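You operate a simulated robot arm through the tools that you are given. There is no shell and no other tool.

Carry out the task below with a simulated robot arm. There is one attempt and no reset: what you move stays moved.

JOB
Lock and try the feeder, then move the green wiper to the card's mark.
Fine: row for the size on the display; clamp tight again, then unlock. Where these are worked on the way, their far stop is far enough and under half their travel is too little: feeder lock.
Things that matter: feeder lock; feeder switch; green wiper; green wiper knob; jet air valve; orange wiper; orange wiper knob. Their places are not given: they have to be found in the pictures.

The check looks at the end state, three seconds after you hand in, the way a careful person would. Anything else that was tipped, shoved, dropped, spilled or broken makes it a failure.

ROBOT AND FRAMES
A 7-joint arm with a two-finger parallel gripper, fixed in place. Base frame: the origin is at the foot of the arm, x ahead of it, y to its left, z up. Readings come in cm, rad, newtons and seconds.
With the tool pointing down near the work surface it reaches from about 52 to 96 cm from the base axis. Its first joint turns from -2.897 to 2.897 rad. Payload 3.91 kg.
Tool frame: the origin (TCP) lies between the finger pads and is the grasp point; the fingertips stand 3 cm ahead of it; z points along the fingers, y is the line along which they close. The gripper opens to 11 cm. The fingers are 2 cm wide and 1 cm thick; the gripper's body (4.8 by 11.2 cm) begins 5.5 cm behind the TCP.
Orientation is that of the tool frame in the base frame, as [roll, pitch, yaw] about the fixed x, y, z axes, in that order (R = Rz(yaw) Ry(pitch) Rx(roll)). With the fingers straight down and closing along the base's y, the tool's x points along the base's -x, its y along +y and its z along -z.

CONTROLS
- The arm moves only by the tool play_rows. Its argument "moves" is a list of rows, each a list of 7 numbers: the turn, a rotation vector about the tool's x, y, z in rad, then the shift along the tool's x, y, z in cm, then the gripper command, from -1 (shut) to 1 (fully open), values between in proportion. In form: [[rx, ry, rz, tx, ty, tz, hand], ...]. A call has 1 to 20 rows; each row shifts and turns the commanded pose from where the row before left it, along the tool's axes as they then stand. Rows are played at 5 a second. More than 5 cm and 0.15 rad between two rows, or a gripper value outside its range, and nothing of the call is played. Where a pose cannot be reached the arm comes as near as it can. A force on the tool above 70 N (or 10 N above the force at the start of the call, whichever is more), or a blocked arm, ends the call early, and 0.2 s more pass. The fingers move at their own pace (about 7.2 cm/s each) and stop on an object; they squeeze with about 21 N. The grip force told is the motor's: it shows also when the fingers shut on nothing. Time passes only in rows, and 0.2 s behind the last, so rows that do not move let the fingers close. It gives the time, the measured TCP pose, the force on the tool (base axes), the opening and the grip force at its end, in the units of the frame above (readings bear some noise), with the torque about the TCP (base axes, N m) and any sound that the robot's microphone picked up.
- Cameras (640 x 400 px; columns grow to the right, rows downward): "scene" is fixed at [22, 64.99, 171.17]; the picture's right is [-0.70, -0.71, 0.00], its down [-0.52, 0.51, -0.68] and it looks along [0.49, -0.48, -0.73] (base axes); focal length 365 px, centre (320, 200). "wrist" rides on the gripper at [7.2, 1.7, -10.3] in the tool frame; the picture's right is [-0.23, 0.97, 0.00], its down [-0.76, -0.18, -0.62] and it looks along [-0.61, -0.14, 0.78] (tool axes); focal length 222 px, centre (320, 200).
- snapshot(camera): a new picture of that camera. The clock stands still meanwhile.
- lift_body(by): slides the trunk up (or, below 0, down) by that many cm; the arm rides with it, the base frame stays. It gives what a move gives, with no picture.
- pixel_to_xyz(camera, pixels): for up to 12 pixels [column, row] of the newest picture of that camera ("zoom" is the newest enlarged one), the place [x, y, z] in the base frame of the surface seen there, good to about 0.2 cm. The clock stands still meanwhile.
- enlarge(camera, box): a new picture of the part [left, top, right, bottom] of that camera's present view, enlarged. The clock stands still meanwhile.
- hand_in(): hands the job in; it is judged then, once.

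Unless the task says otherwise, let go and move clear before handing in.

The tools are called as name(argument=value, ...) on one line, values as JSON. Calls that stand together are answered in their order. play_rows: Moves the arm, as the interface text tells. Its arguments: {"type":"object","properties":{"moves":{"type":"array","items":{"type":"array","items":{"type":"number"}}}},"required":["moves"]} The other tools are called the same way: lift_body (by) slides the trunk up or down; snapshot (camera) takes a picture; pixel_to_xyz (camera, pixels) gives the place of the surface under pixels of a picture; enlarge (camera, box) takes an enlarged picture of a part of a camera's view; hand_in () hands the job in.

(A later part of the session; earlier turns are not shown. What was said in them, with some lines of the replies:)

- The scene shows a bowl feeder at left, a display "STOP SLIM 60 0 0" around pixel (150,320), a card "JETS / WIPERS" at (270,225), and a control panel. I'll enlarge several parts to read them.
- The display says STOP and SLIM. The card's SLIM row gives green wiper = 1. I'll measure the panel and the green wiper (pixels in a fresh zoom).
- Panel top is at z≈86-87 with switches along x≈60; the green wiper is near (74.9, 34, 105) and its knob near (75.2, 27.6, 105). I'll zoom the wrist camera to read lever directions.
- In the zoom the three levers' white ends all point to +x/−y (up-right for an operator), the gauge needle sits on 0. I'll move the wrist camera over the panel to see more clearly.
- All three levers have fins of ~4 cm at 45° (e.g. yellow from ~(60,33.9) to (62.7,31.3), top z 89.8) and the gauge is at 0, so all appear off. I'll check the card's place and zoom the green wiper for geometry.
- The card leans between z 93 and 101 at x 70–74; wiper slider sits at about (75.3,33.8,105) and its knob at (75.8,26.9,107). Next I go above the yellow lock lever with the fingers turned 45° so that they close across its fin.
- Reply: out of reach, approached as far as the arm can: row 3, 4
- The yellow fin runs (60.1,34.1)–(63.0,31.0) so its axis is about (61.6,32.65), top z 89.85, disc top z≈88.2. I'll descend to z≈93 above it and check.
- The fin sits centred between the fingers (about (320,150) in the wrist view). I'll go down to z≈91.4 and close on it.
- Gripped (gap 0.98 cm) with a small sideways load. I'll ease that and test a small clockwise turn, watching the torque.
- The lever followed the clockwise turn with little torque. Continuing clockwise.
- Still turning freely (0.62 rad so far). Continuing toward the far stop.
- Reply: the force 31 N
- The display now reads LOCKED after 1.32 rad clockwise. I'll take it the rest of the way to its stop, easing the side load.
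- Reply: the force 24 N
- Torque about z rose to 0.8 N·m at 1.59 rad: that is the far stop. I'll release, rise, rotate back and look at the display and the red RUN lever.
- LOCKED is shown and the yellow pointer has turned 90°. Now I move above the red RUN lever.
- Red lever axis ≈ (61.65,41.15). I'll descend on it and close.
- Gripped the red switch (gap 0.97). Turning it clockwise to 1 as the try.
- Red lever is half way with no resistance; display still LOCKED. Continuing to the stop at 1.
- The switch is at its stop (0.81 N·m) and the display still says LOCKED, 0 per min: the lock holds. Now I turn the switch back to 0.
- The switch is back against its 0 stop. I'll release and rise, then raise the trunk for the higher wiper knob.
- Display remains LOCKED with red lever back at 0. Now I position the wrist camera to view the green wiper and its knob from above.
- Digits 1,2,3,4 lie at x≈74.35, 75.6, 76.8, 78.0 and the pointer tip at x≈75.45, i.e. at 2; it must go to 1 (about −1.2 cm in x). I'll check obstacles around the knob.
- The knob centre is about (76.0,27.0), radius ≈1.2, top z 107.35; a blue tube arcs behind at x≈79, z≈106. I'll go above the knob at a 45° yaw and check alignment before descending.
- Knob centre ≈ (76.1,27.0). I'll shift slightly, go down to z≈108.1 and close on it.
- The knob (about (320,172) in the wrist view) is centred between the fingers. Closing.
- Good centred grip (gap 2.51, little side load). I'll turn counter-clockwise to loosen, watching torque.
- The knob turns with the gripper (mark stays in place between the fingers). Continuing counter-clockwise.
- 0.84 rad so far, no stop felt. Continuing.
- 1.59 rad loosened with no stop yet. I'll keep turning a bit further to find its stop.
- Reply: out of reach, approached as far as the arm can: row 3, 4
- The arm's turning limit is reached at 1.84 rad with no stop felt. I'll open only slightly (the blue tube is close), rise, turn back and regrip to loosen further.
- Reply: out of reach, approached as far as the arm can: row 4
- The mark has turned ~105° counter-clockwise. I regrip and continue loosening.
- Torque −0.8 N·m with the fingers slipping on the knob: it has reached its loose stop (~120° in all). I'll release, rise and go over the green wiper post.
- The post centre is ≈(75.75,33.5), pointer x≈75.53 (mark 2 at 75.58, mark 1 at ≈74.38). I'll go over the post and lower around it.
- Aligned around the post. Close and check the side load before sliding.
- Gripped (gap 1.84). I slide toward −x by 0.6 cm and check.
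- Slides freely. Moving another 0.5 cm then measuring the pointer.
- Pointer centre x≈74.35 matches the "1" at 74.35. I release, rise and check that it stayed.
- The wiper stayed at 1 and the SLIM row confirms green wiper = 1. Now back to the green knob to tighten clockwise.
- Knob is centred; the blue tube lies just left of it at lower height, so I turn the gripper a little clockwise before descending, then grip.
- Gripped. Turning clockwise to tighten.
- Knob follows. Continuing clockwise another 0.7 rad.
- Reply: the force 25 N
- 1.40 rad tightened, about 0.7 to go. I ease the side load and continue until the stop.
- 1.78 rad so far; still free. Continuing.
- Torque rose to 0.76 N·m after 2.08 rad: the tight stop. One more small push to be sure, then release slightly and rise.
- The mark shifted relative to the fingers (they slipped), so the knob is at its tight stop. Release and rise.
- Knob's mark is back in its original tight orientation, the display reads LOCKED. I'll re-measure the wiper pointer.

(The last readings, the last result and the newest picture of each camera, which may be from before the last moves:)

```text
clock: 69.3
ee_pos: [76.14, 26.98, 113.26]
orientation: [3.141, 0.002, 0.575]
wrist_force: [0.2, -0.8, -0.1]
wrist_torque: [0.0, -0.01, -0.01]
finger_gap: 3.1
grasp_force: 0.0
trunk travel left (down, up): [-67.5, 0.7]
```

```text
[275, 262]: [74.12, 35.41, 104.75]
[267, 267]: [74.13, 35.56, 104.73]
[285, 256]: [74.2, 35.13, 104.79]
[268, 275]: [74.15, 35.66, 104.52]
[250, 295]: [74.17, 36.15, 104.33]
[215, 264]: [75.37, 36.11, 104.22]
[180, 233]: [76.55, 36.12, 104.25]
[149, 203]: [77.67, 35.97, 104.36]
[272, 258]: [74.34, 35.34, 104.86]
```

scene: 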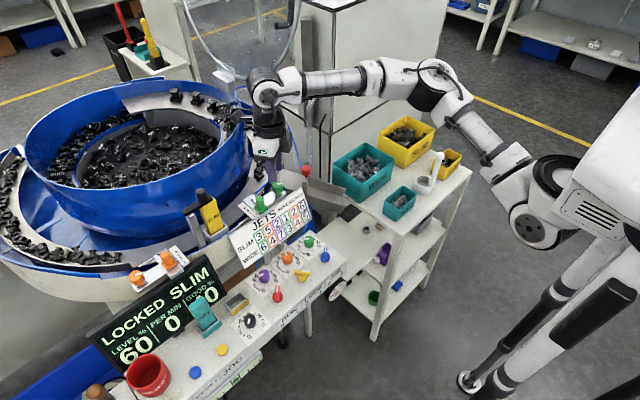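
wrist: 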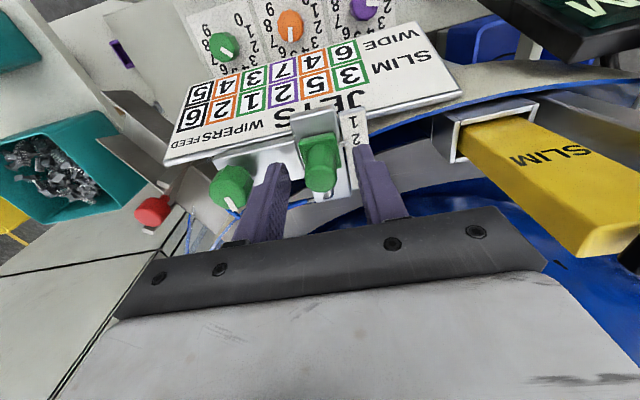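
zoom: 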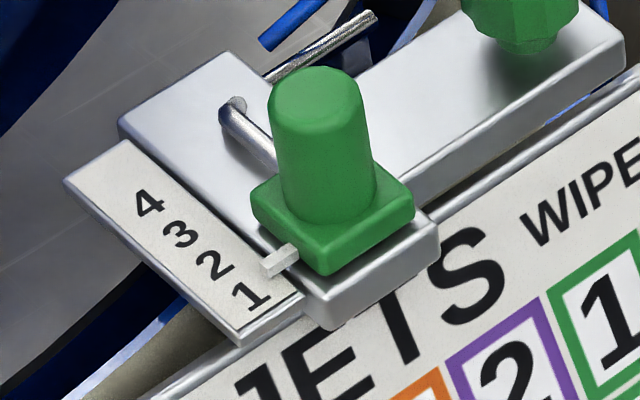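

Pointer (x≈74.13) equals the "1" (74.17) in this view: right on the mark. Now I go back above the yellow lock lever to unlock.

play_rows(moves=[[0, 0, -0.105, 0, 0, 0, -0.4], [0, 0, -0.105, 0, 0, 0, -0.4], [0, 0, 0, -1.57, -3.57, 0, -0.4], [0, 0, 0, -1.57, -3.57, 0, -0.4], [0, 0, 0, -1.57, -3.57, 0, -0.4], [0, 0, 0, -1.57, -3.57, 0, -0.4], [0, 0, 0, 0, 0, 0, -0.4]])

lift_body(by=-15)

snapshot(camera="wrist")

snapshot(camera="scene")

```text
clock: 70.9
ee_pos: [61.45, 32.63, 113.26]
orientation: [-3.14, -0.001, 0.785]
wrist_force: [0.4, -0.5, 0.5]
wrist_torque: [0.04, 0.0, 0.01]
finger_gap: 3.33
grasp_force: 0.1
trunk travel left (down, up): [-67.5, 0.7]
```

```text
clock: 72.6
ee_pos: [61.49, 32.55, 98.39]
orientation: [3.141, -0.001, 0.783]
wrist_force: [-0.9, 0.6, 0.1]
wrist_torque: [0.01, 0.01, 0.01]
finger_gap: 3.31
grasp_force: 0.0
trunk travel left (down, up): [-52.5, 15.7]
```

```text
taken
```

wrist: 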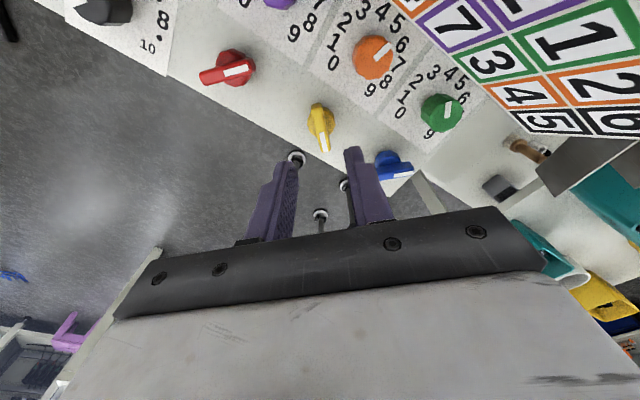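

```text
taken
```

scene: 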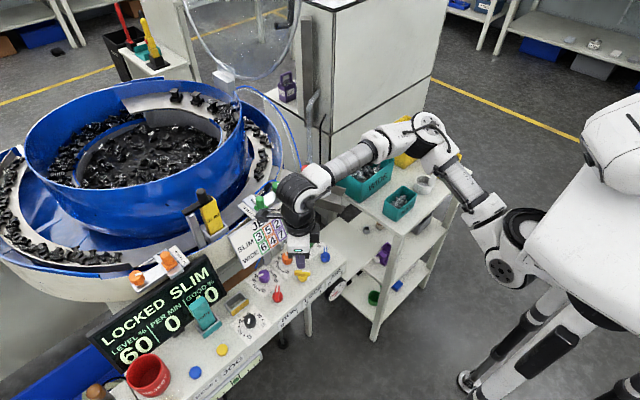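

The yellow fin (320,128) is aligned between the fingers. Descend and grip.

play_rows(moves=[[0, 0, 0, 0.08, 0.03, 3, -0.4], [0, 0, 0, 0, 0, 2.4, -0.4], [0, 0, 0, 0, 0, 1, -0.4], [0, 0, 0, 0, 0, 0.6, -0.4], [0, 0, 0, 0, 0, 0, -0.4], [0, 0, 0, 0, 0, 0, -1], [0, 0, 0, 0, 0, 0, -1], [0, 0, 0, 0, 0, 0, -1]])

snapshot(camera="wrist")

```text
clock: 74.4
ee_pos: [61.65, 32.48, 91.19]
orientation: [-3.141, 0.0, 0.785]
wrist_force: [3.3, -4.8, 0.2]
wrist_torque: [-0.1, -0.09, 0.08]
finger_gap: 0.97
grasp_force: 45.0
trunk travel left (down, up): [-52.5, 15.7]
```

```text
taken
```

wrist: 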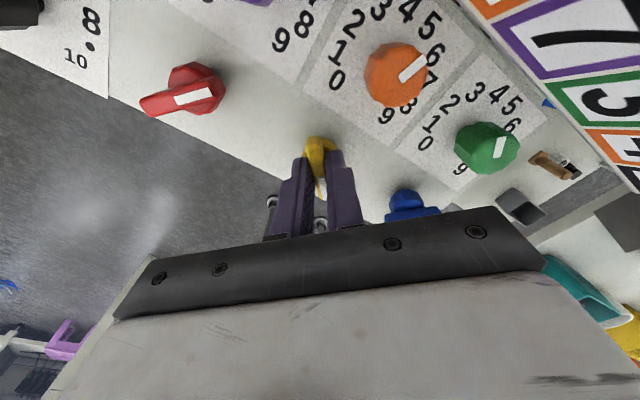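

Gripped (gap 0.97). Turning the lock counter-clockwise back to 0.

play_rows(moves=[[0, 0, -0.1, 0, 0, 0, -1], [0, 0, -0.1, 0, 0, 0, -1], [0, 0, -0.1, 0, 0, 0, -1], [0, 0, -0.1, 0, 0, 0, -1], [0, 0, -0.1, 0, 0, 0, -1], [0, 0, -0.1, 0, 0, 0, -1], [0, 0, -0.1, 0, 0, 0, -1], [0, 0, -0.1, 0, 0, 0, -1], [0, 0, 0, 0, 0, 0, -1]])

```text
clock: 76.4
ee_pos: [61.52, 32.61, 91.35]
orientation: [-3.142, 0.0, 1.587]
wrist_force: [-0.3, -3.2, 3.8]
wrist_torque: [-1.24, -0.07, 0.03]
finger_gap: 0.97
grasp_force: 45.1
trunk travel left (down, up): [-52.5, 15.7]
```

Half way with low torque. Continuing to the 0 stop.

play_rows(moves=[[0, 0, -0.1, 0, 0, 0, -1], [0, 0, -0.1, 0, 0, 0, -1], [0, 0, -0.1, 0, 0, 0, -1], [0, 0, -0.1, 0, 0, 0, -1], [0, 0, -0.1, 0, 0, 0, -1], [0, 0, -0.1, 0, 0, 0, -1], [0, 0, -0.1, 0, 0, 0, -1], [0, 0, -0.1, 0, 0, 0, -1], [0, 0, 0, 0, 0, 0, -1]])

enlarge(camera="scene", box=[80, 170, 360, 390])

```text
clock: 78.4
ee_pos: [61.5, 32.76, 91.26]
orientation: [-3.14, -0.002, 2.386]
wrist_force: [-13.0, -9.7, -2.7]
wrist_torque: [0.32, 0.19, -1.01]
finger_gap: 0.99
grasp_force: 45.2
trunk travel left (down, up): [-52.5, 15.7]
```

```text
1.82 times, centred on (220, 280) of scene
```

zoom: 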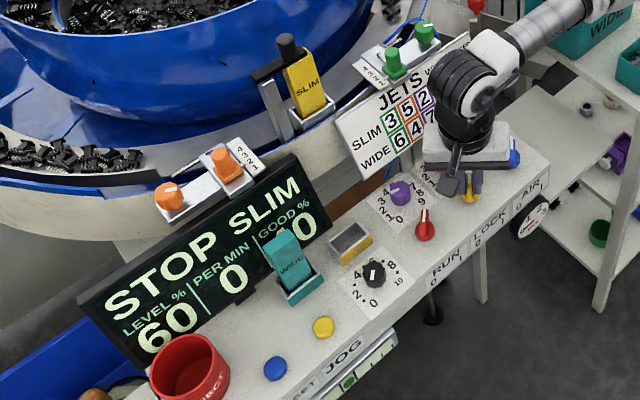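

The display shows STOP again and the torque (−1.0 N·m) says the lock is at its 0 stop. I release, rise and move clear.

play_rows(moves=[[0, 0, 0, 0, 0, 0, -0.4], [0, 0, 0, 0, 0, 0, -0.4], [0, 0, 0, 0, 0, -1.5, -0.4], [0, 0, 0, 0, 0, -4, -0.4], [0, 0, 0, 0, 0, -4, -0.4], [0, 0, 0, 0, 0, -4, -0.4], [0, 0, 0, 2.5, -2.5, -1, -0.4], [0, 0, 0, 2.5, -2.5, 0, -0.4], [0, 0, 0, 2.5, -2.5, 0, -0.4], [0, 0, 0, 2, -2, 0, -0.4], [0, 0, 0, 0, 0, 0, -0.4]])

snapshot(camera="scene")

enlarge(camera="scene", box=[220, 165, 350, 310])

enlarge(camera="scene", box=[80, 230, 240, 400])

```text
clock: 80.8
ee_pos: [48.25, 32.26, 105.82]
orientation: [3.14, -0.001, 2.384]
wrist_force: [0.2, 0.3, -0.8]
wrist_torque: [-0.06, 0.01, -0.01]
finger_gap: 3.3
grasp_force: 0.1
trunk travel left (down, up): [-52.5, 15.7]
```

```text
taken
```

scene: 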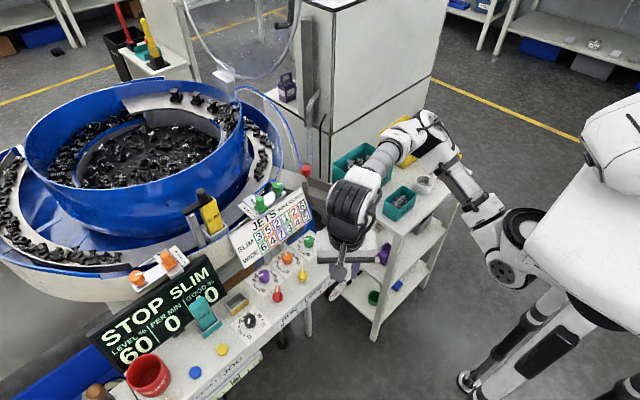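

```text
2.76 times, centred on (285, 238) of scene
```

zoom: 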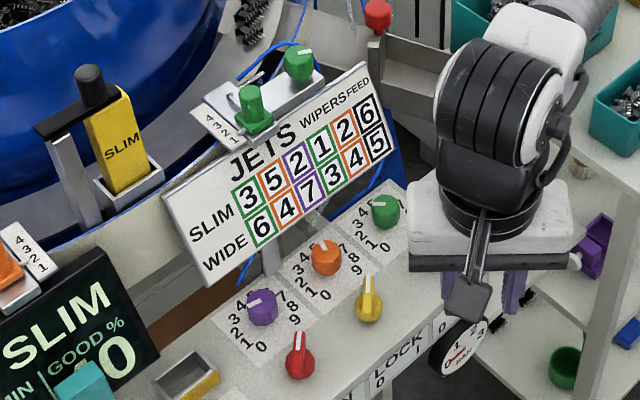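

```text
2.35 times, centred on (160, 315) of scene
```

zoom: 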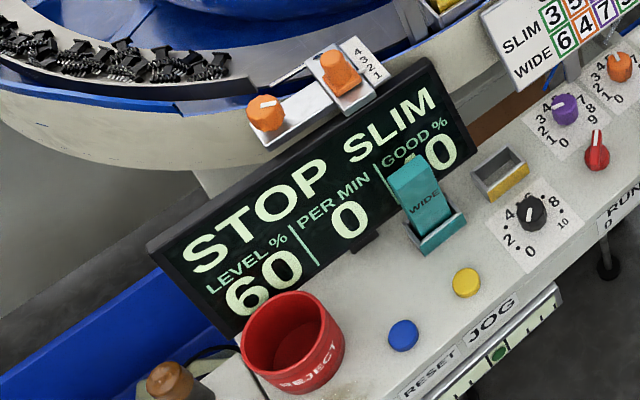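

Display STOP/SLIM, red and yellow levers both at 0, green wiper at 1, orange wiper unchanged. I move farther away and check the blue valve too.

lift_body(by=10)

play_rows(moves=[[0, 0, 0, -2.8, -2.8, 0, -0.4], [0, 0, 0, -2.8, -2.8, 0, -0.4], [0, 0, 0, -2.8, -2.8, 0, -0.4], [0, 0, 0, -2.8, -2.8, 0, -0.4], [0, 0, 0, 0, 0, 0, -0.4]])

enlarge(camera="scene", box=[220, 165, 360, 310])

enlarge(camera="scene", box=[235, 175, 295, 220])

```text
clock: 82.2
ee_pos: [48.27, 32.26, 115.72]
orientation: [3.14, 0.001, 2.384]
wrist_force: [0.6, 0.3, -0.2]
wrist_torque: [-0.01, 0.0, 0.01]
finger_gap: 3.33
grasp_force: 0.1
trunk travel left (down, up): [-62.5, 5.7]
```

```text
clock: 83.4
ee_pos: [48.75, 16.46, 115.76]
orientation: [3.139, 0.0, 2.383]
wrist_force: [-0.2, -0.6, 0.1]
wrist_torque: [0.01, -0.03, -0.02]
finger_gap: 3.32
grasp_force: 0.1
trunk travel left (down, up): [-62.5, 5.7]
```

```text
2.76 times, centred on (290, 238) of scene
```

zoom: 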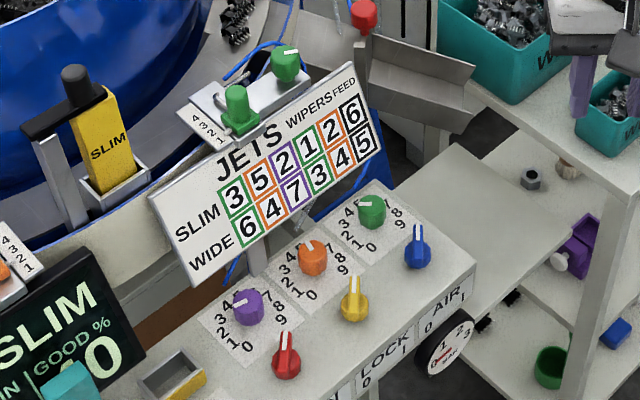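

```text
8.89 times, centred on (265, 198) of scene
```

zoom: 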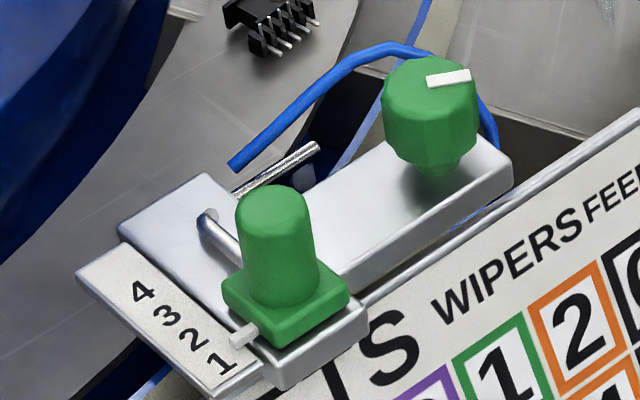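

Everything is as wanted: wiper pointer at 1, knob mark in its tight position, the lock, switch and air levers at 0, the gauge at 0 and the arm clear. Handing in.

hand_in()

```text
The job is handed in.
```

The job is handed in: the green wiper now sits at 1, the card's mark for SLIM (the size on the display), and its knob is clamped tight again.

1. **Locked:** I turned the feeder lock to its far stop, and the display changed to LOCKED.
2. **Tried:** I turned the feeder switch to 1. The display stayed on LOCKED at 0 per minute, so the lock held, and I turned the switch back to 0.
3. **Moved the wiper:** I loosened the green knob to its stop and slid the wiper from 2 to 1. I then tightened the knob until it stopped; its mark is back where it was at the start.
4. **Unlocked:** I turned the feeder lock back to 0, and the display reads STOP again.

I did not touch the orange wiper, its knob or the jet air valve, and they look unchanged in the last pictures. The arm was clear of everything when I handed in.
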